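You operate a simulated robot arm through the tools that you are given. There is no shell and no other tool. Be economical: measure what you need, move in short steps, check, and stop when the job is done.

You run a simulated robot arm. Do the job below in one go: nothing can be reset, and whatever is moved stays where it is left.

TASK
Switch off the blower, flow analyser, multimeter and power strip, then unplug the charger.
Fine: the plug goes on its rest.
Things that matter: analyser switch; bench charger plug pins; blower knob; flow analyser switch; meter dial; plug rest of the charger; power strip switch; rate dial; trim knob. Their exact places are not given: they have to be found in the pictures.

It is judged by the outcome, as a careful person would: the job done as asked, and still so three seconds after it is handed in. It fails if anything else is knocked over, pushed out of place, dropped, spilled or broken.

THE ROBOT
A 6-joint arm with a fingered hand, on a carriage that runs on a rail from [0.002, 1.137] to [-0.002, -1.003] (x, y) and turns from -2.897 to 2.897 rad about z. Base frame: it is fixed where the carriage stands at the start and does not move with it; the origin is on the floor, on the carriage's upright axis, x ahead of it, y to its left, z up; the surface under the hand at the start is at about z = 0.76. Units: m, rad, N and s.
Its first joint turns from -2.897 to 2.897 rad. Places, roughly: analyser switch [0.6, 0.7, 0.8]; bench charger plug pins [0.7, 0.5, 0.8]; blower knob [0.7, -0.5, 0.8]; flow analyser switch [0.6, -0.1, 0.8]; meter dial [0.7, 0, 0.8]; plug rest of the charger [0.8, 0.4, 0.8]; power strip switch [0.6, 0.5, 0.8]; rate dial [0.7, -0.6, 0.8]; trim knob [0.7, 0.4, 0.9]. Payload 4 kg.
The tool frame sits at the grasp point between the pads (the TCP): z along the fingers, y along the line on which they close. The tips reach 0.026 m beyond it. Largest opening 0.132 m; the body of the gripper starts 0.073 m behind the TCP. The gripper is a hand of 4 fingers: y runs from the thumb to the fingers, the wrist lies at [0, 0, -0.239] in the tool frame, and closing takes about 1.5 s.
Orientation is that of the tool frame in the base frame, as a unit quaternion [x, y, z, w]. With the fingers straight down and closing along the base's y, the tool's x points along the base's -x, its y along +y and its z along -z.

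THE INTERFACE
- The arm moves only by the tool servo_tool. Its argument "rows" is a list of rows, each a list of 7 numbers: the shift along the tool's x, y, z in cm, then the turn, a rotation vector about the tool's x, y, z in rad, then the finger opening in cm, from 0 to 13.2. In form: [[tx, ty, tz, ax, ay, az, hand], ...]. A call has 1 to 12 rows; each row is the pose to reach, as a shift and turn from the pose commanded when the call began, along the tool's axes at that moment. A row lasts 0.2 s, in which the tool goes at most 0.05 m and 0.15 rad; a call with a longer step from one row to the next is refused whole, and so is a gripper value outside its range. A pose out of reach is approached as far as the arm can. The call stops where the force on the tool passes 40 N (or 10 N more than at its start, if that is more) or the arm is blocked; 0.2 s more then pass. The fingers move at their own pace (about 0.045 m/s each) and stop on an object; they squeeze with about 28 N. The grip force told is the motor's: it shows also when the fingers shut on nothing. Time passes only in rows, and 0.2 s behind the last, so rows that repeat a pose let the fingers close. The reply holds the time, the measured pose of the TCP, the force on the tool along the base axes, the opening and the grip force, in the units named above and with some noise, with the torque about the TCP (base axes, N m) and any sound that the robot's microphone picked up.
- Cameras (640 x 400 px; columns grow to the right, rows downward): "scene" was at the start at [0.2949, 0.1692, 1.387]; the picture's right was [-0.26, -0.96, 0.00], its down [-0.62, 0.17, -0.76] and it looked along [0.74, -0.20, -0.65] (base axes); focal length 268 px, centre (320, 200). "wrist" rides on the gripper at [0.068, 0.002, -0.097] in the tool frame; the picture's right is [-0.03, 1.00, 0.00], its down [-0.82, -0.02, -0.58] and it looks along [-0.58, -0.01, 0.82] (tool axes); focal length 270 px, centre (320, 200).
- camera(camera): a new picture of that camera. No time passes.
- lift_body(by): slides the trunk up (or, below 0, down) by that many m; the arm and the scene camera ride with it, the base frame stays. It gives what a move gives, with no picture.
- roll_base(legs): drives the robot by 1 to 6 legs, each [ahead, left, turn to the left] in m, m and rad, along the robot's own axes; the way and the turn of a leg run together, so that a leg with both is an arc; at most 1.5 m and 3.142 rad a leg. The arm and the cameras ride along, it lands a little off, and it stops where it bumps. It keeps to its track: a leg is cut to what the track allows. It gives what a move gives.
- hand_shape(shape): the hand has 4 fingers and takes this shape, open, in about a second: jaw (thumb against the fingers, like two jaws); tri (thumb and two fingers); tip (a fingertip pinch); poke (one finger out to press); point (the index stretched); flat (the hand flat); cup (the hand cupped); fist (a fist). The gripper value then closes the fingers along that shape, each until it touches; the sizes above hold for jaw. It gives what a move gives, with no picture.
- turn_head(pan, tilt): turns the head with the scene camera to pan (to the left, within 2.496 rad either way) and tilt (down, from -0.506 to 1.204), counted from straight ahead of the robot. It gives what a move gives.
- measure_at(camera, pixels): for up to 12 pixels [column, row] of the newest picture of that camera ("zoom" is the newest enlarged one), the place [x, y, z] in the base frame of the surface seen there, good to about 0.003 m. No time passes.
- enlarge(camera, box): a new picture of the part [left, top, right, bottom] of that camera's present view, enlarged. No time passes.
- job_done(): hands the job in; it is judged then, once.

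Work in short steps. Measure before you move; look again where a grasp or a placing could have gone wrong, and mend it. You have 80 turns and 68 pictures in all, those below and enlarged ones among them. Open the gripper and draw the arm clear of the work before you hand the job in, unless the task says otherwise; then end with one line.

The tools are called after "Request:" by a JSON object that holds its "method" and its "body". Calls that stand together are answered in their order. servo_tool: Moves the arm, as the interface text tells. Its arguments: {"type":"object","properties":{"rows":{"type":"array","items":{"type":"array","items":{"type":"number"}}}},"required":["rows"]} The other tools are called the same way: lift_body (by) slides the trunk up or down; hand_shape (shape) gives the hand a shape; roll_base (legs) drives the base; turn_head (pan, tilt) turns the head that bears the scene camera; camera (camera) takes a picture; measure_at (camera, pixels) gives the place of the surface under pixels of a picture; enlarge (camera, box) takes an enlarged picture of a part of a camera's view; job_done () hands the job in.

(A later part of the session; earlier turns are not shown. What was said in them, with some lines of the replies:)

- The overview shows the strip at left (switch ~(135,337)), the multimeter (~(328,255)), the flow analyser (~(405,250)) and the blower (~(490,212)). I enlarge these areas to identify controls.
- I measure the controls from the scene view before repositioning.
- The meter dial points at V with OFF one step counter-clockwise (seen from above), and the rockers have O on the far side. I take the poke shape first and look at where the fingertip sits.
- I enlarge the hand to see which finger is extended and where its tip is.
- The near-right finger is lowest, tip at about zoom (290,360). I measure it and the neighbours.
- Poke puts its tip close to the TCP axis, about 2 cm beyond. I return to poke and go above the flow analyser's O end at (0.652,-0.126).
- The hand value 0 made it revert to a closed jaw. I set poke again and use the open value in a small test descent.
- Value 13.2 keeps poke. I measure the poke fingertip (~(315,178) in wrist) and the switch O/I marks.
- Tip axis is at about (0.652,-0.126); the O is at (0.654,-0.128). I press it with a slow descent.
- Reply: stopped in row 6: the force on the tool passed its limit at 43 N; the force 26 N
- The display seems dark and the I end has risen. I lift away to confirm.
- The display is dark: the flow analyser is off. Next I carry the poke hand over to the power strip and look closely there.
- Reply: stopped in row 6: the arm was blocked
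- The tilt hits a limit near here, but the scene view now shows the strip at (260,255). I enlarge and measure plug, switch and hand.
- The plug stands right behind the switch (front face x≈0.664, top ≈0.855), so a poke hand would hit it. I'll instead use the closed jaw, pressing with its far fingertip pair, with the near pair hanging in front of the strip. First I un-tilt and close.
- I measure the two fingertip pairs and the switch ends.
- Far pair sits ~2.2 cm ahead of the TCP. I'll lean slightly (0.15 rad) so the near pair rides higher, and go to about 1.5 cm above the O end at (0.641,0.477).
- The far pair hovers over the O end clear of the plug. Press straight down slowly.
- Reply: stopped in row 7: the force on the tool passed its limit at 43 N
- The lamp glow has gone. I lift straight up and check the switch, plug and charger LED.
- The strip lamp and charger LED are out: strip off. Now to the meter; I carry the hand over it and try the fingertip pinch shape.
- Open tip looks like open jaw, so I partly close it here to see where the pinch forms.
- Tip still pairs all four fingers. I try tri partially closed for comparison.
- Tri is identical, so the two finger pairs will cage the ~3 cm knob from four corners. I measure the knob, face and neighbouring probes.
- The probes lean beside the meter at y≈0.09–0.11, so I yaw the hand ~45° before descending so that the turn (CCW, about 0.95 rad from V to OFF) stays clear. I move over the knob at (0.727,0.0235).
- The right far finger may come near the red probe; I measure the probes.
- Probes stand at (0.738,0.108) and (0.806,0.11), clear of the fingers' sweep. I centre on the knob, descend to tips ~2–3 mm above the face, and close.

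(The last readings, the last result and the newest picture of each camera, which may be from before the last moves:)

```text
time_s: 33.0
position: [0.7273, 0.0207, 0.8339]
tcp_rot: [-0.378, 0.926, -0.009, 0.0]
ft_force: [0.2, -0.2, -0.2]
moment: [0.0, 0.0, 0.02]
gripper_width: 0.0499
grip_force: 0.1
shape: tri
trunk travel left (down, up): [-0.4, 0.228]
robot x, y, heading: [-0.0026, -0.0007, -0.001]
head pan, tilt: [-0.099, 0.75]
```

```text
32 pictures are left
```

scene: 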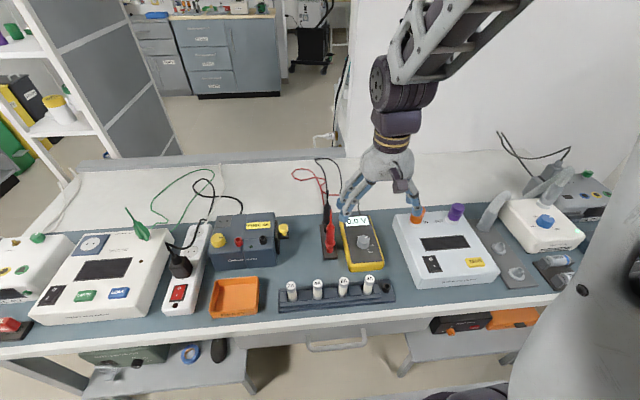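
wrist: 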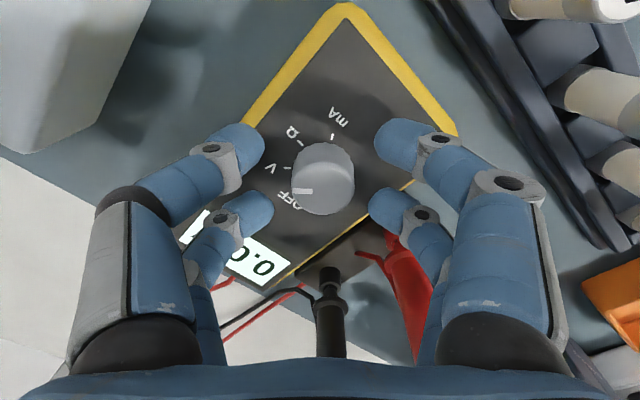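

The knob sits centred between the pairs. Close on it.

Request:
{"method": "servo_tool", "body": {"rows": [[0, 0, 0, 0, 0, 0, 3], [0, 0, 0, 0, 0, 0, 2], [0, 0, 0, 0, 0, 0, 1.2], [0, 0, 0, 0, 0, 0, 1.2], [0, 0, 0, 0, 0, 0, 1.2], [0, 0, 0, 0, 0, 0, 1.2]]}}

Request:
{"method": "camera", "body": {"camera": "wrist"}}

```text
time_s: 34.4
position: [0.7273, 0.0205, 0.8345]
tcp_rot: [-0.377, 0.926, -0.009, 0.0]
ft_force: [0.4, 0.9, 0.4]
moment: [0.0, 0.02, 0.0]
gripper_width: 0.0126
grip_force: 0.1
shape: tri
trunk travel left (down, up): [-0.4, 0.228]
robot x, y, heading: [0.0008, 0.0029, 0.001]
head pan, tilt: [-0.099, 0.75]
```

```text
31 pictures are left
```

wrist: 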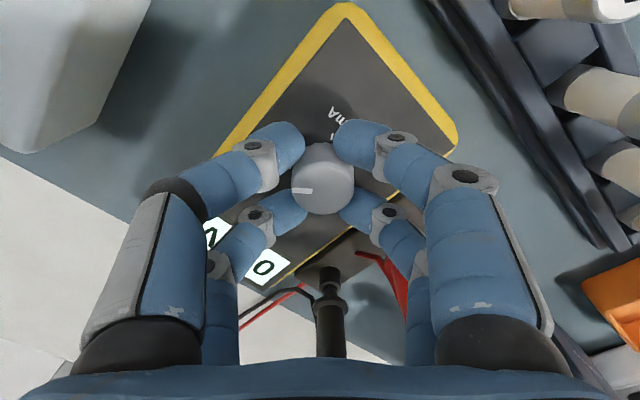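

No contact yet at 1.3 cm; I close further and see whether the four tips grip the knob.

Request:
{"method": "servo_tool", "body": {"rows": [[0, 0, 0, 0, 0, 0, 0.6], [0, 0, 0, 0, 0, 0, 0.3], [0, 0, 0, 0, 0, 0, 0], [0, 0, 0, 0, 0, 0, 0], [0, 0, 0, 0, 0, 0, 0]]}}

Request:
{"method": "camera", "body": {"camera": "wrist"}}

```text
time_s: 35.6
position: [0.727, 0.0215, 0.834]
tcp_rot: [-0.378, 0.926, -0.009, 0.0]
ft_force: [6.0, 7.7, -5.9]
moment: [0.24, -0.16, -0.01]
gripper_width: 0.0
grip_force: 27.6
shape: tri
trunk travel left (down, up): [-0.4, 0.228]
robot x, y, heading: [-0.0012, -0.0019, 0.002]
head pan, tilt: [-0.099, 0.75]
```

```text
30 pictures are left
```

wrist: 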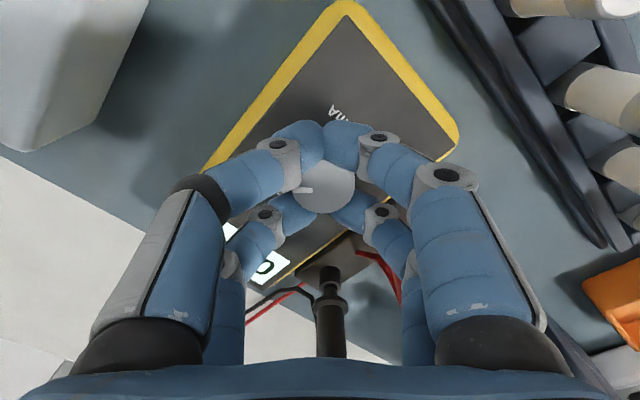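

The near pair closes past the knob rim; pairs are at ±2.1 cm. I open, shift 2.1 cm along tool +x so that the far pair straddles the knob, and close again.

Request:
{"method": "servo_tool", "body": {"rows": [[0, 0, 0, 0, 0, 0, 3], [0, 0, 0, 0, 0, 0, 5], [0, 0, 0, 0, 0, 0, 5], [0.5, 0, 0, 0, 0, 0, 5], [1.2, 0, 0, 0, 0, 0, 5], [2.1, 0, 0, 0, 0, 0, 4], [2.1, 0, 0, 0, 0, 0, 3], [2.1, 0, 0, 0, 0, 0, 2], [2.1, 0, 0, 0, 0, 0, 1], [2.1, 0, 0, 0, 0, 0, 1], [2.1, 0, 0, 0, 0, 0, 1]]}}

Request:
{"method": "camera", "body": {"camera": "wrist"}}

```text
time_s: 38.0
position: [0.7122, 0.0052, 0.8366]
tcp_rot: [-0.378, 0.926, -0.008, -0.001]
ft_force: [-1.9, -0.2, 6.1]
moment: [0.09, -0.03, 0.05]
gripper_width: 0.0123
grip_force: 0.0
shape: tri
trunk travel left (down, up): [-0.4, 0.228]
robot x, y, heading: [-0.0014, -0.0014, -0.004]
head pan, tilt: [-0.099, 0.75]
```

```text
29 pictures are left
```

wrist: 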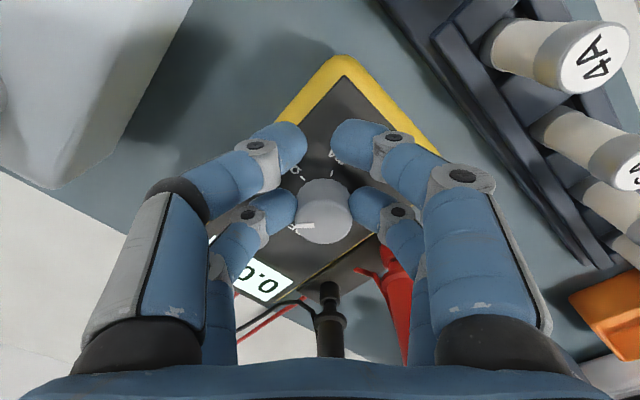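

The far pair now straddles the knob. I lift 2 mm, squeeze, then rotate CCW about the knob axis by 0.96 rad.

Request:
{"method": "servo_tool", "body": {"rows": [[0, 0, -0.2, 0, 0, 0, 0], [0, 0, -0.2, 0, 0, 0, 0], [0, 0, -0.2, 0, 0, 0, 0], [-0.02, -0.29, -0.2, 0, 0, -0.14, 0], [-0.08, -0.58, -0.2, 0, 0, -0.28, 0], [-0.18, -0.86, -0.2, 0, 0, -0.42, 0], [-0.32, -1.12, -0.2, 0, 0, -0.56, 0], [-0.49, -1.35, -0.2, 0, 0, -0.7, 0], [-0.7, -1.56, -0.2, 0, 0, -0.84, 0], [-0.9, -1.72, -0.2, 0, 0, -0.96, 0], [-0.9, -1.72, -0.2, 0, 0, -0.96, 0]]}}

Request:
{"method": "enlarge", "body": {"camera": "scene", "box": [310, 170, 450, 280]}}

```text
time_s: 40.0
position: [0.7265, 0.0012, 0.8376]
tcp_rot: [0.708, -0.706, 0.019, 0.007]
ft_force: [2.6, -15.4, 1.8]
moment: [-0.22, -0.15, -0.17]
gripper_width: 0.0
grip_force: 28.0
shape: tri
out of reach, approached as far as the arm can: row 9, 10
trunk travel left (down, up): [-0.4, 0.228]
robot x, y, heading: [-0.0013, -0.0027, -0.007]
head pan, tilt: [-0.099, 0.75]
stopped in row 10: the force on the tool passed its limit at 50 N (the readings are from after the stop); the commanded pose is now the measured one
```

```text
3.64 times, centred on (380, 225) of scene
```

zoom: 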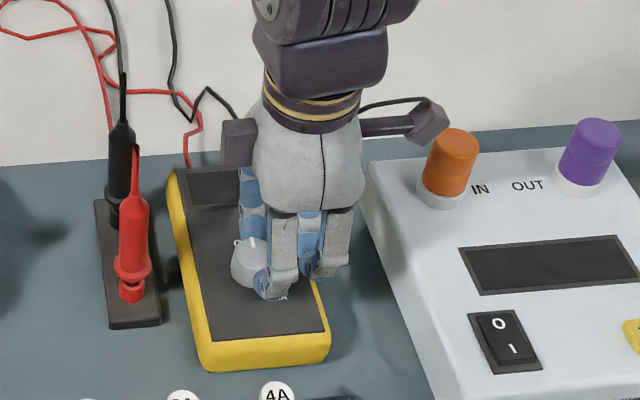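

The display is blank. I open the fingers and lift clear to check the dial and that the meter has not moved.

Request:
{"method": "servo_tool", "body": {"rows": [[0, 0, 0, 0, 0, 0, 2], [0, 0, 0, 0, 0, 0, 4], [0, 0, 0, 0, 0, 0, 5], [0, 0, 0, 0, 0, 0, 5], [0, 0, -3, 0, 0, 0.1, 5], [0, 0, -7, 0, 0, 0.24, 5], [0, 0, -11, 0, 0, 0.38, 5], [0, 0, -15, 0, 0, 0.52, 5], [0, 0, -15, 0, 0, 0.66, 5], [0, 0, -15, 0, 0, 0.8, 5]]}}

Request:
{"method": "enlarge", "body": {"camera": "scene", "box": [310, 170, 450, 280]}}

```text
time_s: 42.2
position: [0.7256, 0.0087, 0.9861]
tcp_rot: [-0.378, 0.926, -0.02, -0.001]
ft_force: [0.1, 0.5, -0.7]
moment: [-0.01, 0.03, 0.02]
gripper_width: 0.0498
grip_force: 0.0
shape: tri
trunk travel left (down, up): [-0.4, 0.228]
robot x, y, heading: [-0.0025, 0.0017, -0.009]
head pan, tilt: [-0.099, 0.75]
```

```text
3.64 times, centred on (380, 225) of scene
```

zoom: 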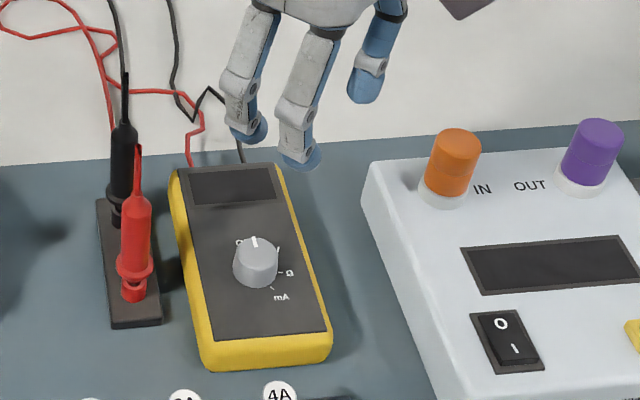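

Meter display is off and it hasn't moved. I check the pointer against the OFF label from the wrist camera.

Request:
{"method": "camera", "body": {"camera": "wrist"}}

```text
26 pictures are left
```

wrist: 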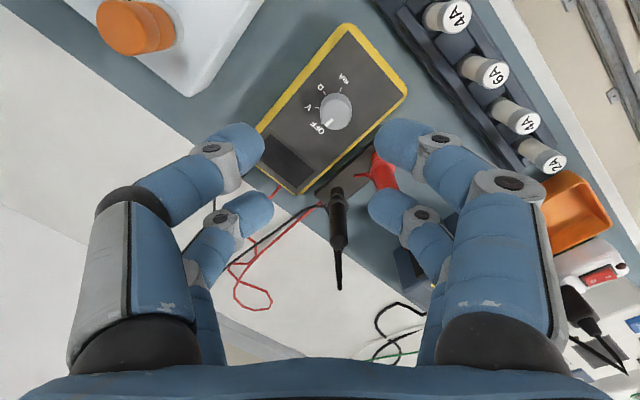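

Pointer is at OFF. Next the blower: I carry the hand over there, un-yawing on the way, to read its knob labels.

Request:
{"method": "servo_tool", "body": {"rows": [[3.1, -2.5, -2, 0, 0, 0.08, 6], [6.2, -5.05, -4.4, 0, 0, 0.16, 6], [9.35, -7.6, -4.4, 0, 0, 0.24, 6], [12.5, -10.1, -4.4, 0, 0, 0.32, 6], [15.6, -12.6, -4.4, 0, 0, 0.4, 6], [18.7, -15.2, -4.4, 0, 0, 0.48, 6], [21.8, -17.7, -4.4, 0, 0, 0.56, 6], [25, -20.25, -4.4, 0, 0, 0.64, 6], [28.1, -22.8, -4.4, 0, 0, 0.72, 6], [31.2, -25.3, -4.4, 0, 0, 0.775, 6], [34.3, -27.8, -4.4, 0, 0, 0.775, 6], [37.4, -30.4, -4.4, 0, 0, 0.775, 6]]}}

Request:
{"method": "camera", "body": {"camera": "wrist"}}

```text
time_s: 44.8
position: [0.6695, -0.4682, 1.0473]
tcp_rot: [-0.001, 1.0, -0.019, 0.007]
ft_force: [-0.2, 0.0, -0.4]
moment: [0.0, -0.01, 0.0]
gripper_width: 0.0596
grip_force: 0.0
shape: tri
trunk travel left (down, up): [-0.4, 0.228]
robot x, y, heading: [0.0029, 0.0003, -0.001]
head pan, tilt: [-0.099, 0.75]
```

```text
25 pictures are left
```

wrist: 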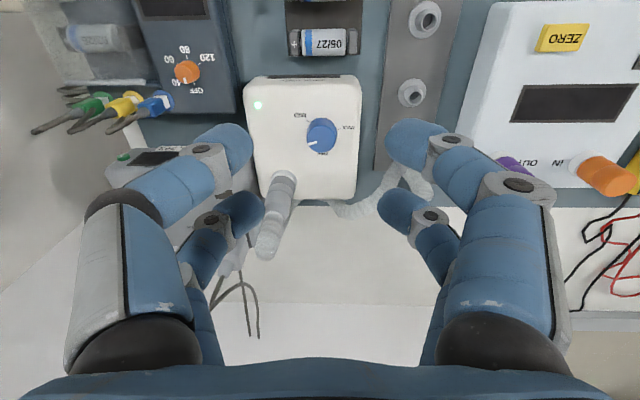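

I zoom on the blower knob (322,134) to read its labels and measure it.

Request:
{"method": "enlarge", "body": {"camera": "wrist", "box": [270, 90, 370, 170]}}

Request:
{"method": "measure_at", "body": {"camera": "wrist", "pixels": [[322, 130], [322, 119], [308, 132], [336, 132], [322, 146], [300, 150], [340, 160], [285, 185], [268, 245], [428, 15], [412, 92], [258, 104]]}}

```text
5.00 times, centred on (320, 130) of wrist
```

zoom: 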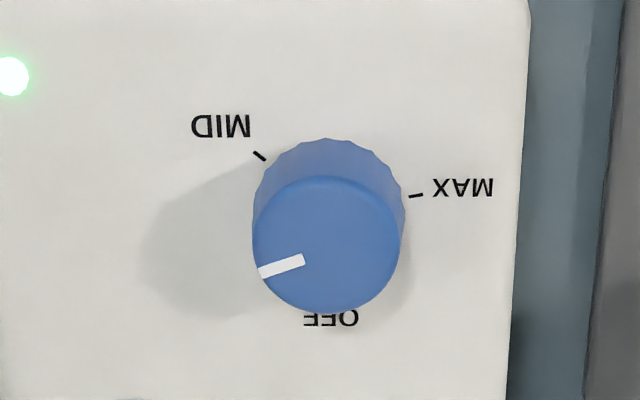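

```text
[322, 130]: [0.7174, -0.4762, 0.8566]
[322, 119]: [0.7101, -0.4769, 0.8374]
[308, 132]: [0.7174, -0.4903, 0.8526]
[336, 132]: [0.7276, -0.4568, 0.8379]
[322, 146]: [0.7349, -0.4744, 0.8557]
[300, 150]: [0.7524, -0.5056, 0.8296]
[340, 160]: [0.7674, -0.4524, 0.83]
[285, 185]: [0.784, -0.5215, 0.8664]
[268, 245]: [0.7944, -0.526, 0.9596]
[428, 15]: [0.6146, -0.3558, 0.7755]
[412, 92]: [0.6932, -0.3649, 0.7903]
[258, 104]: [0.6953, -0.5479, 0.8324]
```

OFF is on the far side, pointer sits ~67° clockwise of it, so I need a CCW turn of ~1.2 rad. The hose stands at about (+6,-5) cm from the knob; a yaw range of -52° to +15° keeps clear. I pre-yaw and move so the far pair is over the knob (0.7245,-0.4745).

Request:
{"method": "servo_tool", "body": {"rows": [[-1, 0.2, 1, 0, 0, 0.14, 5], [-2, 0.4, 2, 0, 0, 0.28, 5], [-3, 0.6, 3, 0, 0, 0.42, 5], [-4.2, 0.8, 4, 0, 0, 0.56, 5], [-4.2, 1, 5, 0, 0, 0.7, 5], [-4.2, 1, 7, 0, 0, 0.82, 5], [-4.2, 1, 9, 0, 0, 0.91, 5], [-4.2, 1, 9.7, 0, 0, 0.91, 5], [-4.2, 1, 9.7, 0, 0, 0.91, 5]]}}

Request:
{"method": "turn_head", "body": {"pan": -0.55, "tilt": 0.7}}

Request:
{"method": "camera", "body": {"camera": "wrist"}}

Request:
{"method": "camera", "body": {"camera": "scene"}}

```text
time_s: 46.8
position: [0.7153, -0.4623, 0.952]
tcp_rot: [0.439, 0.898, -0.014, 0.015]
ft_force: [0.2, 1.3, 0.2]
moment: [0.02, 0.0, 0.02]
gripper_width: 0.0506
grip_force: 0.0
shape: tri
trunk travel left (down, up): [-0.4, 0.228]
robot x, y, heading: [0.0005, -0.001, -0.005]
head pan, tilt: [-0.099, 0.75]
```

```text
time_s: 47.7
position: [0.7134, -0.4627, 0.9519]
tcp_rot: [0.439, 0.898, -0.014, 0.015]
ft_force: [-0.1, 0.2, -0.3]
moment: [0.0, -0.02, 0.02]
gripper_width: 0.0507
grip_force: 0.0
shape: tri
trunk travel left (down, up): [-0.4, 0.228]
robot x, y, heading: [0.0007, -0.0019, -0.007]
head pan, tilt: [-0.55, 0.7]
```

```text
23 pictures are left
```

wrist: 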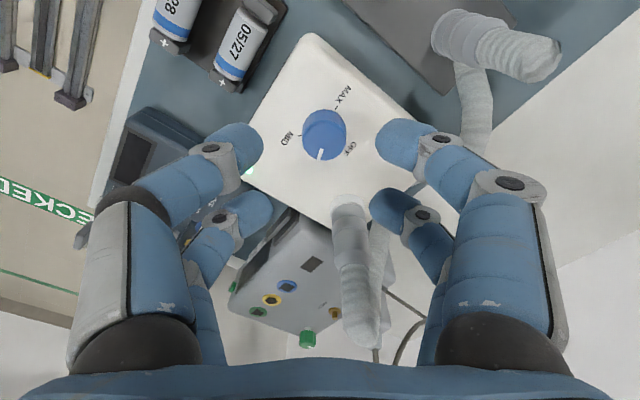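

```text
22 pictures are left
```

scene: 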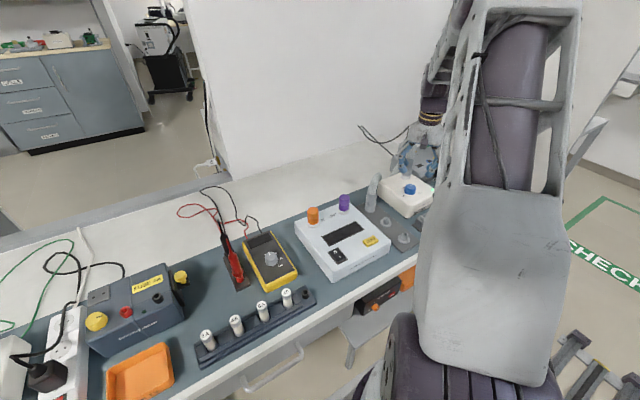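

I check the second hose's and knob's positions in this view before descending.

Request:
{"method": "measure_at", "body": {"camera": "wrist", "pixels": [[455, 40], [530, 60], [475, 110], [480, 150], [323, 128], [325, 150], [350, 205], [355, 250], [362, 330], [310, 140], [340, 140]]}}

```text
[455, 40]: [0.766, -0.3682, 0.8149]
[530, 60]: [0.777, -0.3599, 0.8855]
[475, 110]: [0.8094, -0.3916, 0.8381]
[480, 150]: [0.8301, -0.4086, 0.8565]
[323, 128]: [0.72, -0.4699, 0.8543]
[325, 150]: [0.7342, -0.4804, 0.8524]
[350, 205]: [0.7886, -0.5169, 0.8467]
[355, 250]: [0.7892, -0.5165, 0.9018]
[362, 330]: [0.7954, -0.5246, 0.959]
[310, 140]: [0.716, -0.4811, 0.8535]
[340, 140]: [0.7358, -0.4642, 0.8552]
```

Knob centre (0.7255,-0.4735); hoses remain clear. I descend so the far pair straddles the knob.

Request:
{"method": "servo_tool", "body": {"rows": [[0.5, 0.2, 3, 0, 0, 0, 5], [0.5, 0.2, 6, 0, 0, 0, 5], [0.5, 0.2, 8, 0, 0, 0, 5], [0.5, 0.2, 9, 0, 0, 0, 5], [0.5, 0.2, 9, 0, 0, 0, 5]]}}

Request:
{"method": "camera", "body": {"camera": "wrist"}}

```text
time_s: 48.9
position: [0.712, -0.4629, 0.862]
tcp_rot: [0.438, 0.899, -0.014, 0.015]
ft_force: [-0.2, 0.5, 0.7]
moment: [0.01, -0.01, 0.01]
gripper_width: 0.0504
grip_force: 0.1
shape: tri
trunk travel left (down, up): [-0.4, 0.228]
robot x, y, heading: [0.0013, 0.0042, -0.007]
head pan, tilt: [-0.55, 0.7]
```

```text
21 pictures are left
```

wrist: 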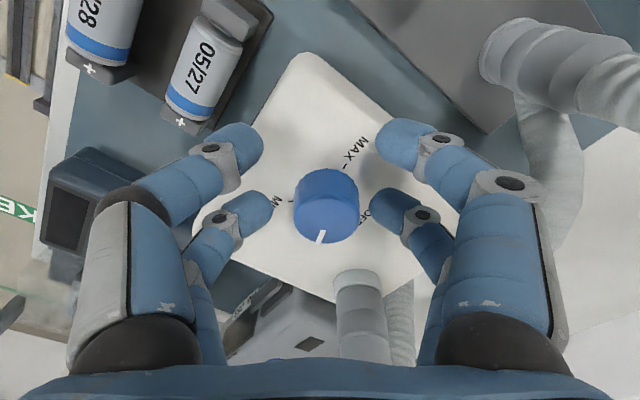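

Aligned. I squeeze and begin rotating CCW about the knob axis.

Request:
{"method": "servo_tool", "body": {"rows": [[0, 0, 0, 0, 0, 0, 2], [0, 0, 0, 0, 0, 0, 0], [0, 0, 0, 0, 0, 0, 0], [0, 0, 0, 0, 0, 0, 0], [-0.02, -0.29, 0, 0, 0, -0.14, 0], [-0.08, -0.58, 0, 0, 0, -0.28, 0], [-0.18, -0.86, 0, 0, 0, -0.42, 0], [-0.32, -1.12, 0, 0, 0, -0.56, 0], [-0.49, -1.35, 0, 0, 0, -0.7, 0], [-0.7, -1.56, 0, 0, 0, -0.84, 0], [-0.93, -1.74, 0, 0, 0, -0.98, 0], [-1.17, -1.88, 0, 0, 0, -1.11, 0]]}}

Request:
{"method": "camera", "body": {"camera": "wrist"}}

```text
time_s: 51.5
position: [0.7061, -0.4821, 0.8619]
tcp_rot: [-0.102, 0.995, -0.02, 0.005]
ft_force: [11.3, -5.2, -1.5]
moment: [-0.06, -0.19, -0.14]
gripper_width: 0.0001
grip_force: 27.8
shape: tri
trunk travel left (down, up): [-0.4, 0.228]
robot x, y, heading: [0.0006, 0.004, -0.006]
head pan, tilt: [-0.55, 0.7]
```

```text
20 pictures are left
```

wrist: 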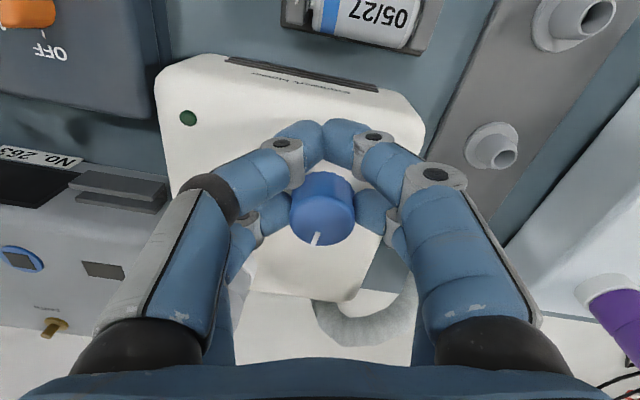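

LED is dark and the knob turned with the hand. Release and lift straight up, then check.

Request:
{"method": "servo_tool", "body": {"rows": [[0, 0, 0, 0, 0, 0, 2], [0, 0, 0, 0, 0, 0, 4], [0, 0, 0, 0, 0, 0, 5], [0, 0, 0, 0, 0, 0, 5], [0, 0, -3, 0, 0, 0, 5], [0, 0, -7, 0, 0, 0, 5], [0, 0, -11, 0, 0, 0, 5], [0, 0, -15, 0, 0, 0.1, 5], [2, 0, -18, 0, 0, 0.2, 5]]}}

Request:
{"method": "camera", "body": {"camera": "wrist"}}

```text
time_s: 53.5
position: [0.6835, -0.4777, 1.0409]
tcp_rot: [-0.001, 1.0, -0.017, 0.007]
ft_force: [0.5, 0.5, -0.6]
moment: [-0.01, 0.04, 0.02]
gripper_width: 0.0496
grip_force: 0.0
shape: tri
trunk travel left (down, up): [-0.4, 0.228]
robot x, y, heading: [0.0019, 0.0015, -0.001]
head pan, tilt: [-0.55, 0.7]
```

```text
19 pictures are left
```

wrist: 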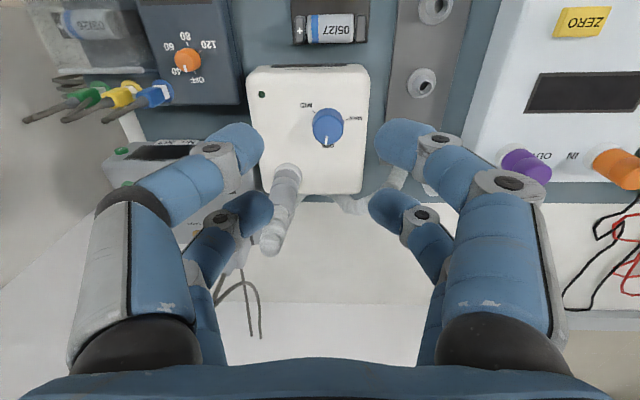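

Blower LED is out and pointer at OFF. Now the charger plug: I roll the base 0.45 m left and then swing the hand above the strip.

Request:
{"method": "roll_base", "body": {"legs": [[0, 0.45, 0]]}}

Request:
{"method": "servo_tool", "body": {"rows": [[0.4, 4.1, 0, 0, 0, 0, 8], [0.8, 8.2, 0, 0, 0, 0, 8], [1.2, 12.3, 0, 0, 0, 0, 8], [1.6, 16.4, 0, 0, 0, 0, 8], [2, 20.5, 0, 0, 0, 0, 8], [2.4, 24.6, 0, 0, 0, 0, 8], [2.8, 28.7, 0, 0, 0, 0, 8], [3.2, 32.8, 0, 0, 0, 0, 8], [3.6, 37, 0, 0, 0, 0, 8], [4, 41, 0, 0, 0, 0, 8], [4, 45, 0, 0, 0, 0, 8], [4, 47, 0, 0, 0, 0, 8]]}}

Request:
{"method": "turn_head", "body": {"pan": 0.0, "tilt": 0.75}}

Request:
{"method": "camera", "body": {"camera": "wrist"}}

Request:
{"method": "camera", "body": {"camera": "scene"}}

```text
time_s: 56.2
position: [0.6874, -0.0237, 1.0424]
tcp_rot: [-0.002, 1.0, -0.019, 0.007]
ft_force: [0.2, -0.4, -0.5]
moment: [-0.01, -0.01, 0.03]
gripper_width: 0.0497
grip_force: 0.1
shape: tri
trunk travel left (down, up): [-0.4, 0.228]
robot x, y, heading: [0.0036, 0.4497, -0.005]
head pan, tilt: [-0.55, 0.7]
```

```text
time_s: 58.8
position: [0.6446, 0.4446, 1.023]
tcp_rot: [-0.003, 1.0, -0.02, 0.007]
ft_force: [-0.2, 0.0, -0.4]
moment: [0.02, 0.01, 0.01]
gripper_width: 0.0796
grip_force: 0.2
shape: tri
trunk travel left (down, up): [-0.4, 0.228]
robot x, y, heading: [0.0003, 0.4521, 0.003]
head pan, tilt: [-0.55, 0.7]
```

```text
time_s: 59.8
position: [0.6442, 0.4429, 1.0236]
tcp_rot: [-0.002, 1.0, -0.019, 0.007]
ft_force: [1.2, -0.2, 0.1]
moment: [-0.01, -0.03, -0.01]
gripper_width: 0.0796
grip_force: 0.0
shape: tri
trunk travel left (down, up): [-0.4, 0.228]
robot x, y, heading: [-0.0, 0.4496, 0.001]
head pan, tilt: [0.0, 0.75]
```

```text
18 pictures are left
```

wrist: 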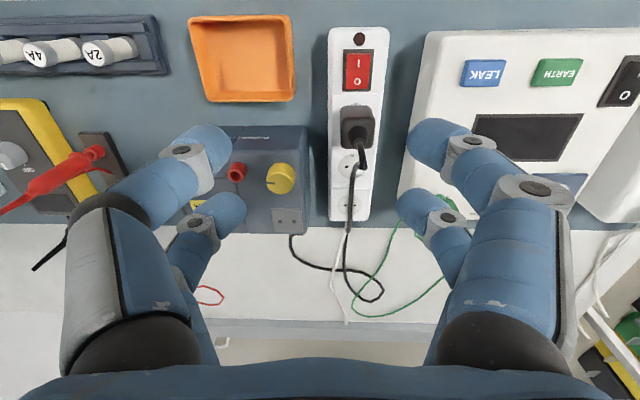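

```text
17 pictures are left
```

scene: 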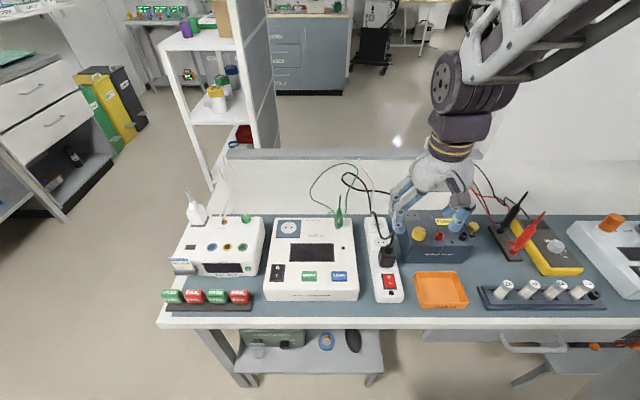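

I enlarge the plug (357,128) and plug rest (290,218) in the wrist view and measure.

Request:
{"method": "enlarge", "body": {"camera": "wrist", "box": [250, 90, 410, 240]}}

Request:
{"method": "measure_at", "body": {"camera": "zoom", "pixels": [[390, 85], [380, 130], [350, 88], [430, 88], [350, 50], [430, 50], [205, 325], [178, 330], [385, 195], [385, 290], [220, 285], [245, 330]]}}

```text
2.67 times, centred on (330, 165) of wrist
```

zoom: 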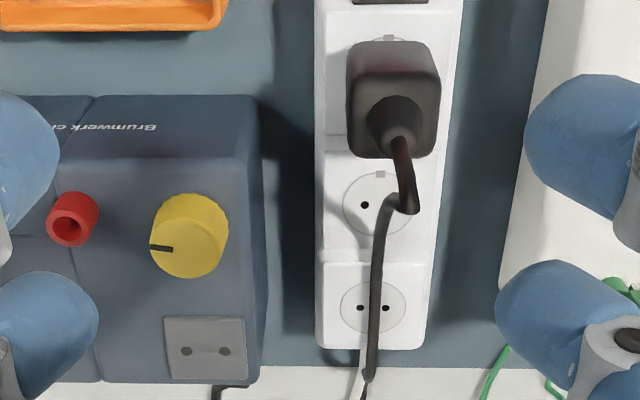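

```text
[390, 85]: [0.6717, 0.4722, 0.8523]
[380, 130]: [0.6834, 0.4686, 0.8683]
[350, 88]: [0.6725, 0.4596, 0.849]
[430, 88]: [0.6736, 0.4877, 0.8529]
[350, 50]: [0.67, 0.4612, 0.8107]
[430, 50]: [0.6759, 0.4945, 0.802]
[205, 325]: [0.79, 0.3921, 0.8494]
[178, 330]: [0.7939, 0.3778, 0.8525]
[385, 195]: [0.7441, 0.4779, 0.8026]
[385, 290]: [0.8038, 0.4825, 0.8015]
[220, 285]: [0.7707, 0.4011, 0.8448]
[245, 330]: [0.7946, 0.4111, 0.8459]
```

I measure plug top edges, cable heights, trim knob and rest holes.

Request:
{"method": "measure_at", "body": {"camera": "zoom", "pixels": [[360, 150], [425, 152], [395, 82], [372, 120], [400, 145], [405, 180], [408, 205], [378, 240], [186, 351], [225, 351], [190, 225], [185, 272]]}}

Request:
{"method": "enlarge", "body": {"camera": "scene", "box": [340, 160, 480, 300]}}

```text
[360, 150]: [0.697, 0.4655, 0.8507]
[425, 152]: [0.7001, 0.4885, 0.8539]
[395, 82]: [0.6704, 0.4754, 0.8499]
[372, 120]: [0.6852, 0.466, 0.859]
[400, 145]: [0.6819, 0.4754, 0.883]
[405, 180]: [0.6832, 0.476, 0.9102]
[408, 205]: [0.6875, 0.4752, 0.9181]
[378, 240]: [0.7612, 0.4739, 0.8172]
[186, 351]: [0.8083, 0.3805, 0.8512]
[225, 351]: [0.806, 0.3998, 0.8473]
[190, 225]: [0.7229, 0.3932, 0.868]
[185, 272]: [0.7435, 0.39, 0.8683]
```

```text
2.86 times, centred on (410, 230) of scene
```

zoom: 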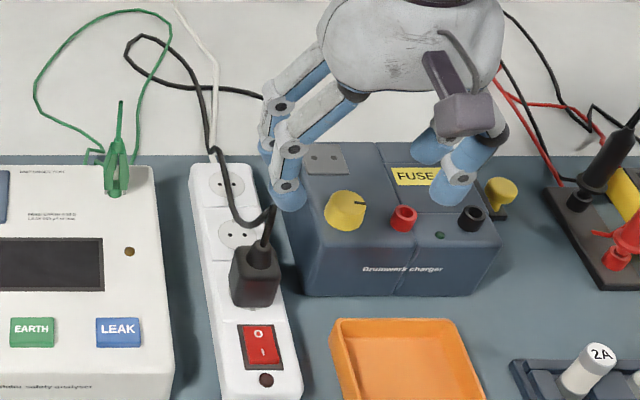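

Plug centre ≈(0.685,0.4745), cable relief up to z≈0.918; rest holes at (0.808,0.381) and (0.806,0.400). I level the hand, yaw it by 0.08 rad to match the strip, and move so the far finger pair is over the plug.

Request:
{"method": "servo_tool", "body": {"rows": [[-1, 1.5, 1, -0.038, 0.014, -0.08, 5.5], [-2, 3, 2, -0.038, 0.014, -0.08, 5.5], [-2, 3, 4, -0.038, 0.014, -0.08, 5.5], [-2, 3, 4, -0.038, 0.014, -0.08, 5.5], [-2, 3, 4, -0.038, 0.014, -0.08, 5.5]]}}

Request:
{"method": "enlarge", "body": {"camera": "wrist", "box": [200, 80, 440, 240]}}

Request:
{"method": "measure_at", "body": {"camera": "zoom", "pixels": [[320, 150], [300, 200], [350, 200], [325, 140]]}}

```text
time_s: 61.0
position: [0.6628, 0.4716, 0.9817]
tcp_rot: [-0.043, 0.999, 0.0, -0.001]
ft_force: [-0.2, -0.4, 0.1]
moment: [-0.03, 0.0, -0.01]
gripper_width: 0.0555
grip_force: 0.0
shape: tri
trunk travel left (down, up): [-0.4, 0.228]
robot x, y, heading: [-0.0019, 0.4506, 0.004]
head pan, tilt: [0.0, 0.75]
```

```text
2.50 times, centred on (320, 160) of wrist
```

zoom: 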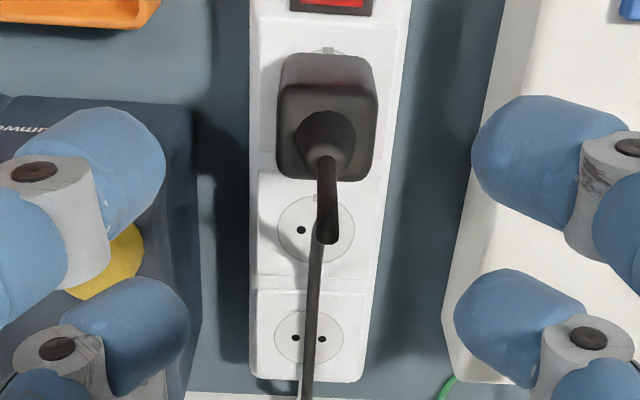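

```text
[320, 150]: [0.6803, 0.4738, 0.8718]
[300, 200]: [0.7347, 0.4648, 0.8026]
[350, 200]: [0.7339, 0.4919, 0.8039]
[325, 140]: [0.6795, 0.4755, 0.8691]
```

Aligned over the plug. I descend to TCP z≈0.862, keeping the palm above the cable.

Request:
{"method": "servo_tool", "body": {"rows": [[0, 0.2, 4, 0, 0, 0, 5.5], [0, 0.25, 8, 0, 0, 0, 5.5], [0, 0.25, 10.5, 0, 0, 0, 5.5], [0, 0.25, 12, 0, 0, 0, 5.5], [0, 0.25, 12, 0, 0, 0, 5.5]]}}

Request:
{"method": "camera", "body": {"camera": "wrist"}}

```text
time_s: 62.2
position: [0.6626, 0.4754, 0.8607]
tcp_rot: [-0.042, 0.999, 0.001, -0.001]
ft_force: [0.1, -0.1, -0.6]
moment: [0.0, 0.0, 0.02]
gripper_width: 0.0555
grip_force: 0.1
shape: tri
trunk travel left (down, up): [-0.4, 0.228]
robot x, y, heading: [-0.0003, 0.4471, 0.001]
head pan, tilt: [0.0, 0.75]
```

```text
13 pictures are left
```

wrist: 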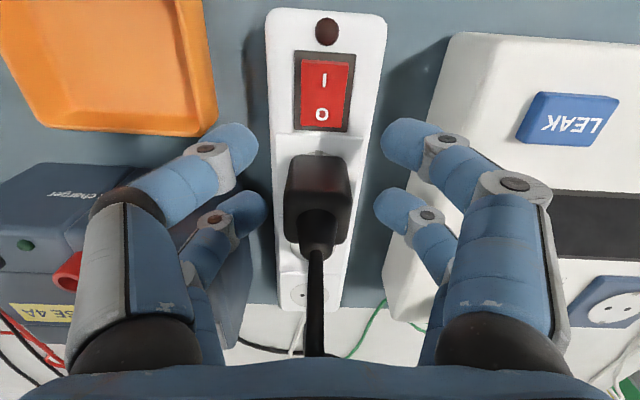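

The far pair flanks the plug body. I close on it.

Request:
{"method": "servo_tool", "body": {"rows": [[0, 0, 0, 0, 0, 0, 3], [0, 0, 0, 0, 0, 0, 1], [0, 0, 0, 0, 0, 0, 0], [0, 0, 0, 0, 0, 0, 0], [0, 0, 0, 0, 0, 0, 0], [0, 0, 0, 0, 0, 0, 0]]}}

Request:
{"method": "servo_tool", "body": {"rows": [[0, 0, -0.4, 0, 0, 0, 0], [0, 0, -0.9, 0, 0, 0, 0], [0, 0, -1.5, 0, 0, 0, 0], [0, 0, -2.2, 0, 0, 0, 0], [0, 0, -3.2, 0, 0, 0, 0], [0, 0, -4.5, 0, 0, 0, 0], [0, 0, -6, 0, 0, 0, 0], [0, 0, -7.5, 0, 0, 0, 0], [0, 0, -8, 0, 0, 0, 0]]}}

Request:
{"method": "camera", "body": {"camera": "wrist"}}

Request:
{"method": "enlarge", "body": {"camera": "scene", "box": [330, 160, 470, 310]}}

```text
time_s: 63.6
position: [0.6639, 0.4755, 0.8619]
tcp_rot: [-0.043, 0.999, 0.0, -0.001]
ft_force: [0.7, 0.7, -4.3]
moment: [0.02, 0.08, -0.09]
gripper_width: 0.0003
grip_force: 28.1
shape: tri
trunk travel left (down, up): [-0.4, 0.228]
robot x, y, heading: [0.0041, 0.4509, -0.003]
head pan, tilt: [0.0, 0.75]
```

```text
time_s: 65.6
position: [0.6642, 0.4771, 0.9429]
tcp_rot: [-0.043, 0.999, 0.0, 0.0]
ft_force: [-0.3, -0.1, -1.6]
moment: [-0.02, 0.01, 0.01]
gripper_width: 0.0002
grip_force: 27.9
shape: tri
trunk travel left (down, up): [-0.4, 0.228]
robot x, y, heading: [-0.0009, 0.4488, 0.002]
head pan, tilt: [0.0, 0.75]
```

```text
12 pictures are left
```

wrist: 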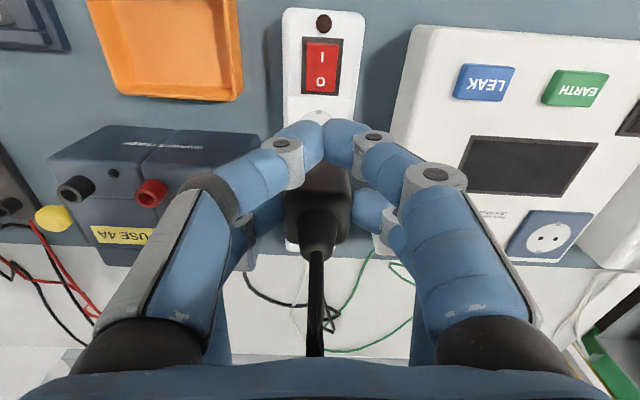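

```text
2.67 times, centred on (400, 235) of scene
```

zoom: 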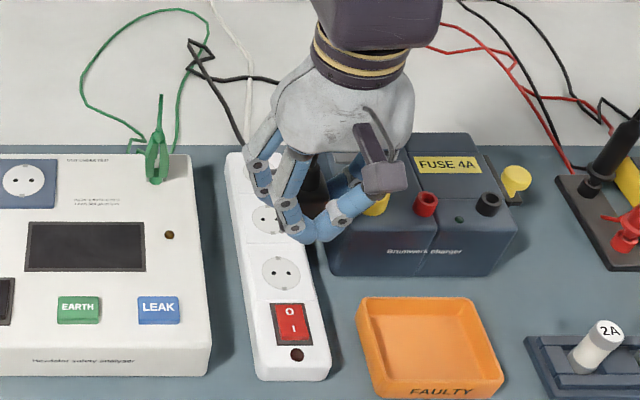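

The plug is out and held. I measure the vacated socket's holes so the pin offset from the TCP is exact.

Request:
{"method": "measure_at", "body": {"camera": "zoom", "pixels": [[274, 273], [291, 271], [282, 272], [282, 257], [283, 288]]}}

Request:
{"method": "measure_at", "body": {"camera": "wrist", "pixels": [[318, 185], [318, 215], [295, 200], [348, 200], [318, 245]]}}

```text
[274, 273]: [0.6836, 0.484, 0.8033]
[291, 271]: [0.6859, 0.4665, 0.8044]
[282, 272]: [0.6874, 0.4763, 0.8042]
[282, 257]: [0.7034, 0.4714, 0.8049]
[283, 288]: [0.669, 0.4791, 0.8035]
```

```text
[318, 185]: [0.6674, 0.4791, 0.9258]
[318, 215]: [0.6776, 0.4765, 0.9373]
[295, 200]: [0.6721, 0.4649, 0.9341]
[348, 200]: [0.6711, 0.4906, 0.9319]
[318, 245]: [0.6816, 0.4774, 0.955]
```

Socket centre (0.685,0.4755), so the pins sit 2.1 cm ahead of the TCP. I raise the plug and move to a spot from which both cameras can see the rest.

Request:
{"method": "servo_tool", "body": {"rows": [[-2, -0.4, -2, 0, 0, 0, 0], [-5, -1, -4, 0, 0, 0, 0], [-9, -1.8, -5.7, 0, 0, 0, 0], [-13.4, -2.7, -5.7, 0, 0, 0, 0], [-13.4, -2.7, -5.7, 0, 0, 0, 0]]}}

Request:
{"method": "enlarge", "body": {"camera": "wrist", "box": [180, 40, 420, 240]}}

Request:
{"method": "enlarge", "body": {"camera": "scene", "box": [380, 150, 480, 250]}}

```text
time_s: 66.8
position: [0.7996, 0.4625, 1.0007]
tcp_rot: [-0.043, 0.999, -0.001, 0.0]
ft_force: [-1.3, 1.1, -0.2]
moment: [0.03, 0.03, 0.04]
gripper_width: 0.0001
grip_force: 28.0
shape: tri
trunk travel left (down, up): [-0.4, 0.228]
robot x, y, heading: [0.0014, 0.4507, -0.006]
head pan, tilt: [0.0, 0.75]
```

```text
2.00 times, centred on (300, 140) of wrist
```

zoom: 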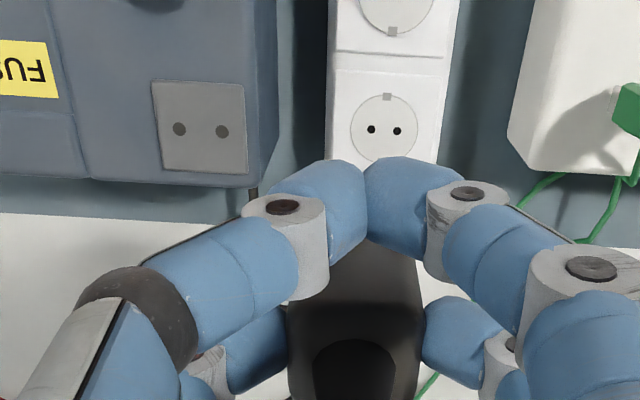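

```text
4.00 times, centred on (430, 200) of scene
```

zoom: 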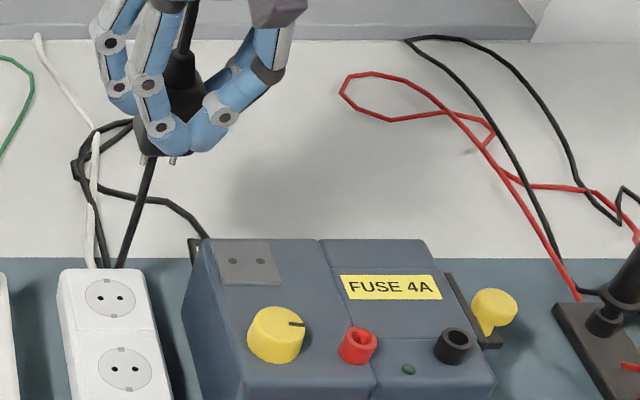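

Both rest holes are clearly visible, and the pins too (scene zoom (146,160),(172,160)). I measure all of them.

Request:
{"method": "measure_at", "body": {"camera": "zoom", "pixels": [[234, 262], [260, 261], [247, 262], [144, 157], [173, 158], [227, 244], [272, 243], [224, 282], [280, 282]]}}

Request:
{"method": "measure_at", "body": {"camera": "wrist", "pixels": [[230, 104.5], [251, 106], [218, 82], [261, 84], [222, 122], [262, 125], [240, 105], [365, 104.5], [378, 105.5]]}}

```text
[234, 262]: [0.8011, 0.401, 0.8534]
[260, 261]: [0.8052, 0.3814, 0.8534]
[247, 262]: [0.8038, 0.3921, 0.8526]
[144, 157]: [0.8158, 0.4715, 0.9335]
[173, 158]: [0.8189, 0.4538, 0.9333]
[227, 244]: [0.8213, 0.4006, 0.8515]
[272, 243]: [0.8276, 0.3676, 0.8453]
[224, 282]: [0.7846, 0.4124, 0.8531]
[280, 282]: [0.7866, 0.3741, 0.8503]
```

```text
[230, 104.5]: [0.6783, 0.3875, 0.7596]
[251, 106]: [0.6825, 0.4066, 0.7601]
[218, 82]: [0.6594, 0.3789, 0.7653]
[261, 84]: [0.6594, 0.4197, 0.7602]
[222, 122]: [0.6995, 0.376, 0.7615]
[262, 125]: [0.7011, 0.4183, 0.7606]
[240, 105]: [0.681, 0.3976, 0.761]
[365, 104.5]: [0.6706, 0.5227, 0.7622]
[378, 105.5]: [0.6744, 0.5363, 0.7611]
```

In the scene frame the rest's hole centre is ≈(0.8045,0.391), with the same orientation as the pins. I move the plug above it, pins about 2 cm over the plate.

Request:
{"method": "servo_tool", "body": {"rows": [[1, -3, 0, 0, 0, 0, 0], [2.2, -6.97, 0, 0, 0, 0, 0], [2.2, -6.97, 3, 0, 0, 0, 0], [2.2, -6.97, 5.5, 0, 0, 0, 0], [2.2, -6.97, 5.5, 0, 0, 0, 0]]}}

Request:
{"method": "enlarge", "body": {"camera": "scene", "box": [390, 170, 470, 250]}}

Request:
{"method": "measure_at", "body": {"camera": "zoom", "pixels": [[320, 200], [270, 200], [300, 200], [280, 220]]}}

```text
time_s: 68.0
position: [0.7837, 0.3901, 0.9433]
tcp_rot: [-0.043, 0.999, 0.0, -0.001]
ft_force: [-1.0, -0.5, -1.3]
moment: [0.05, -0.01, -0.01]
gripper_width: 0.0006
grip_force: 28.1
shape: tri
trunk travel left (down, up): [-0.4, 0.228]
robot x, y, heading: [-0.0009, 0.4471, -0.004]
head pan, tilt: [0.0, 0.75]
```

```text
5.00 times, centred on (430, 210) of scene
```

zoom: 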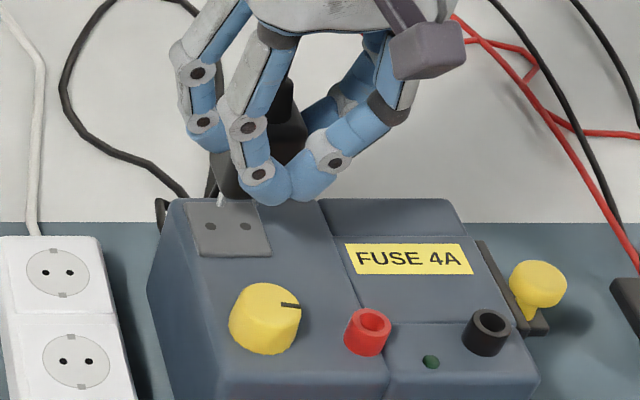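

```text
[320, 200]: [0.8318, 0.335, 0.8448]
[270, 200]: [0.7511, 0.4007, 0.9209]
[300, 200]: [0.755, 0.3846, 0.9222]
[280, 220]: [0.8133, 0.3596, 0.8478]
```

One pin shows at (221,202); I measure it and the two holes (210,227),(246,226).

Request:
{"method": "measure_at", "body": {"camera": "zoom", "pixels": [[210, 227], [246, 226], [221, 203], [221, 199], [228, 227], [220, 205]]}}

```text
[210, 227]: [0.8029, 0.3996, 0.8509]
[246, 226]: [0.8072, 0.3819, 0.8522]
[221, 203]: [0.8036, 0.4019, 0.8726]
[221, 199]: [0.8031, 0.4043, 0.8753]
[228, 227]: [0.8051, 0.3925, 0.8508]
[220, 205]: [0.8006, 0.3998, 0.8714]
```

The pin lines up with its hole to about 1–2 mm. I lower slowly into the rest.

Request:
{"method": "servo_tool", "body": {"rows": [[0.1, -0.1, 1.0, 0, 0, 0, 0], [0.1, -0.1, 1.8, 0, 0, 0, 0], [0.1, -0.1, 2.2, 0, 0, 0, 0], [0.1, -0.1, 2.5, 0, 0, 0, 0], [0.1, -0.1, 2.8, 0, 0, 0, 0], [0.1, -0.1, 3.0, 0, 0, 0, 0]]}}

Request:
{"method": "enlarge", "body": {"camera": "scene", "box": [390, 170, 470, 250]}}

```text
time_s: 69.4
position: [0.7823, 0.3876, 0.9146]
tcp_rot: [-0.042, 0.999, 0.0, -0.001]
ft_force: [0.6, 1.5, -0.5]
moment: [0.02, 0.05, 0.01]
gripper_width: 0.0003
grip_force: 28.0
shape: tri
trunk travel left (down, up): [-0.4, 0.228]
robot x, y, heading: [0.0002, 0.4537, -0.005]
head pan, tilt: [0.0, 0.75]
```

```text
5.00 times, centred on (430, 210) of scene
```

zoom: 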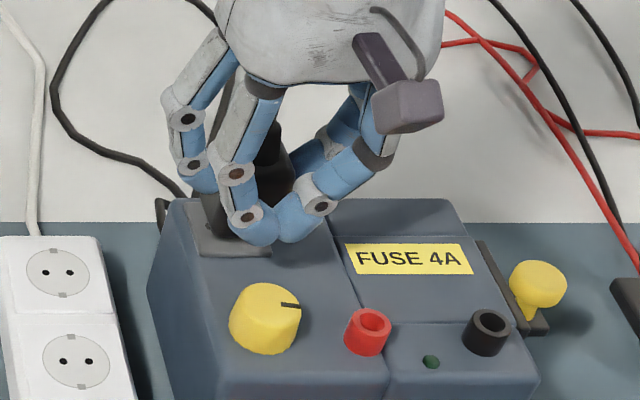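

No resistance so far: pins are in the holes. I go down a few more mm until it seats.

Request:
{"method": "servo_tool", "body": {"rows": [[0, 0, 0.15, 0, 0, 0, 0], [0, 0, 0.3, 0, 0, 0, 0], [0, 0, 0.45, 0, 0, 0, 0], [0, 0, 0.55, 0, 0, 0, 0]]}}

```text
time_s: 70.4
position: [0.7825, 0.3884, 0.908]
tcp_rot: [-0.043, 0.999, -0.001, -0.001]
ft_force: [-0.1, 0.5, -0.9]
moment: [-0.03, 0.02, -0.01]
gripper_width: 0.0004
grip_force: 27.9
shape: tri
trunk travel left (down, up): [-0.4, 0.228]
robot x, y, heading: [-0.0012, 0.4497, -0.002]
head pan, tilt: [0.0, 0.75]
```

Still free at 0.908; I continue down in 1 mm steps.

Request:
{"method": "servo_tool", "body": {"rows": [[0, 0, 0.1, 0, 0, 0, 0], [0, 0, 0.2, 0, 0, 0, 0], [0, 0, 0.3, 0, 0, 0, 0], [0, 0, 0.4, 0, 0, 0, 0], [0, 0, 0.5, 0, 0, 0, 0]]}}

Request:
{"method": "enlarge", "body": {"camera": "scene", "box": [390, 170, 470, 250]}}

```text
time_s: 71.6
position: [0.7823, 0.3891, 0.9051]
tcp_rot: [-0.042, 0.999, -0.001, 0.002]
ft_force: [2.4, 5.5, 24.0]
moment: [0.19, -0.47, -0.04]
gripper_width: 0.0016
grip_force: 27.4
shape: tri
trunk travel left (down, up): [-0.4, 0.228]
robot x, y, heading: [0.0004, 0.4503, 0.003]
head pan, tilt: [0.0, 0.75]
```

```text
5.00 times, centred on (430, 210) of scene
```

zoom: 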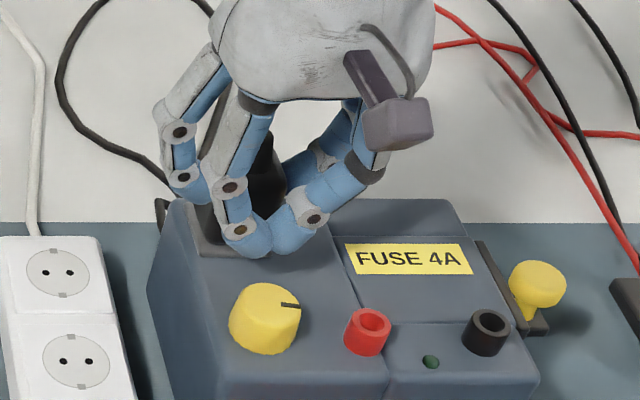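

Seated (24 N upward). I ease off 2 mm, open the fingers, and lift away.

Request:
{"method": "servo_tool", "body": {"rows": [[0, 0, -0.05, 0, 0, 0, 0], [0, 0, -0.05, 0, 0, 0, 1.5], [0, 0, -0.05, 0, 0, 0, 3.5], [0, 0, -0.05, 0, 0, 0, 5.5], [0, 0, -0.05, 0, 0, 0, 5.5], [0, 0, -0.05, 0, 0, 0, 5.5], [0, 0, -2, 0, 0, 0, 5.5], [0, 0, -5, 0, 0, 0, 5.5], [0, 0, -9, 0, 0, 0, 5.5], [0, 0, -13, 0, 0, 0, 5.5], [4, 0, -16, 0, 0, 0, 5.5]]}}

Request:
{"method": "enlarge", "body": {"camera": "scene", "box": [370, 140, 490, 260]}}

```text
time_s: 74.0
position: [0.7441, 0.3865, 1.0646]
tcp_rot: [-0.043, 0.999, 0.0, -0.002]
ft_force: [-0.8, -0.4, -1.3]
moment: [-0.06, 0.02, 0.02]
gripper_width: 0.0549
grip_force: 0.1
shape: tri
trunk travel left (down, up): [-0.4, 0.228]
robot x, y, heading: [0.0007, 0.4458, 0.005]
head pan, tilt: [0.0, 0.75]
```

```text
3.33 times, centred on (430, 200) of scene
```

zoom: 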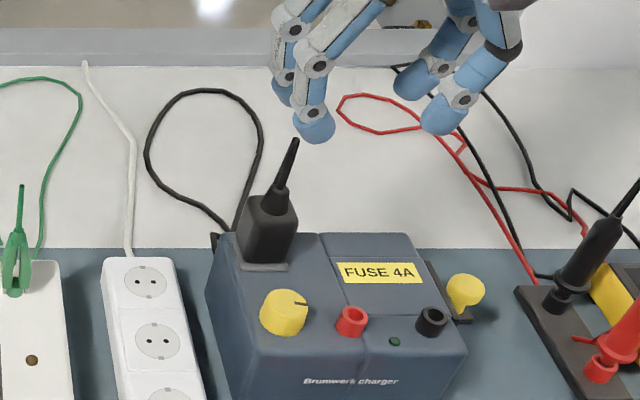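

The plug is seated on its rest. I draw the arm up and back and take a last overview.

Request:
{"method": "servo_tool", "body": {"rows": [[2, 0, -4, 0, 0, 0, 10], [5, 0, -7, 0, 0, 0, 13.2], [8, 0, -10, 0, 0, 0, 13.2], [8, 0, -13, 0, 0, 0, 13.2], [8, 0, -13, 0, 0, 0, 13.2]]}}

Request:
{"method": "turn_head", "body": {"pan": -0.4, "tilt": 0.7}}

Request:
{"method": "camera", "body": {"camera": "scene"}}

```text
time_s: 75.2
position: [0.661, 0.3777, 1.1946]
tcp_rot: [-0.043, 0.999, -0.001, -0.001]
ft_force: [0.0, 0.3, 0.1]
moment: [-0.02, -0.02, 0.01]
gripper_width: 0.1319
grip_force: 0.1
shape: tri
trunk travel left (down, up): [-0.4, 0.228]
robot x, y, heading: [0.0008, 0.4521, -0.001]
head pan, tilt: [0.0, 0.75]
```

```text
time_s: 76.0
position: [0.6624, 0.3781, 1.1937]
tcp_rot: [-0.043, 0.999, 0.0, -0.001]
ft_force: [-0.8, -0.1, 0.2]
moment: [0.01, -0.02, 0.0]
gripper_width: 0.132
grip_force: 0.1
shape: tri
trunk travel left (down, up): [-0.4, 0.228]
robot x, y, heading: [0.0004, 0.4503, -0.002]
head pan, tilt: [-0.4, 0.7]
```

```text
4 pictures are left
```

scene: 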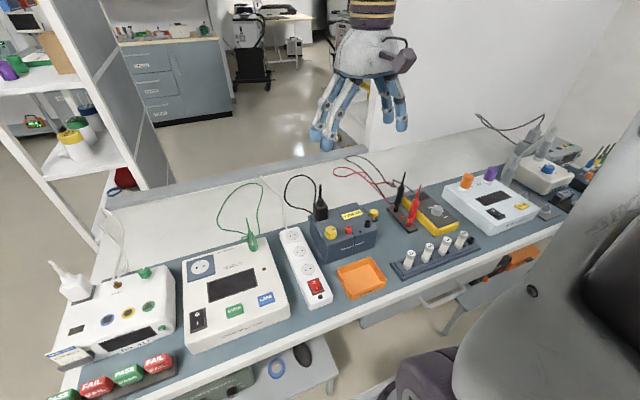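

Everything stands in place, the displays and lamps are dark, and the plug is on its rest. I hand the job in.

Request:
{"method": "job_done", "body": {}}

```text
The job is handed in.
```

The blower, flow analyser, multimeter and power strip are switched off, and the charger is unplugged with its plug on its rest; I saw nothing else moved in the last overview.
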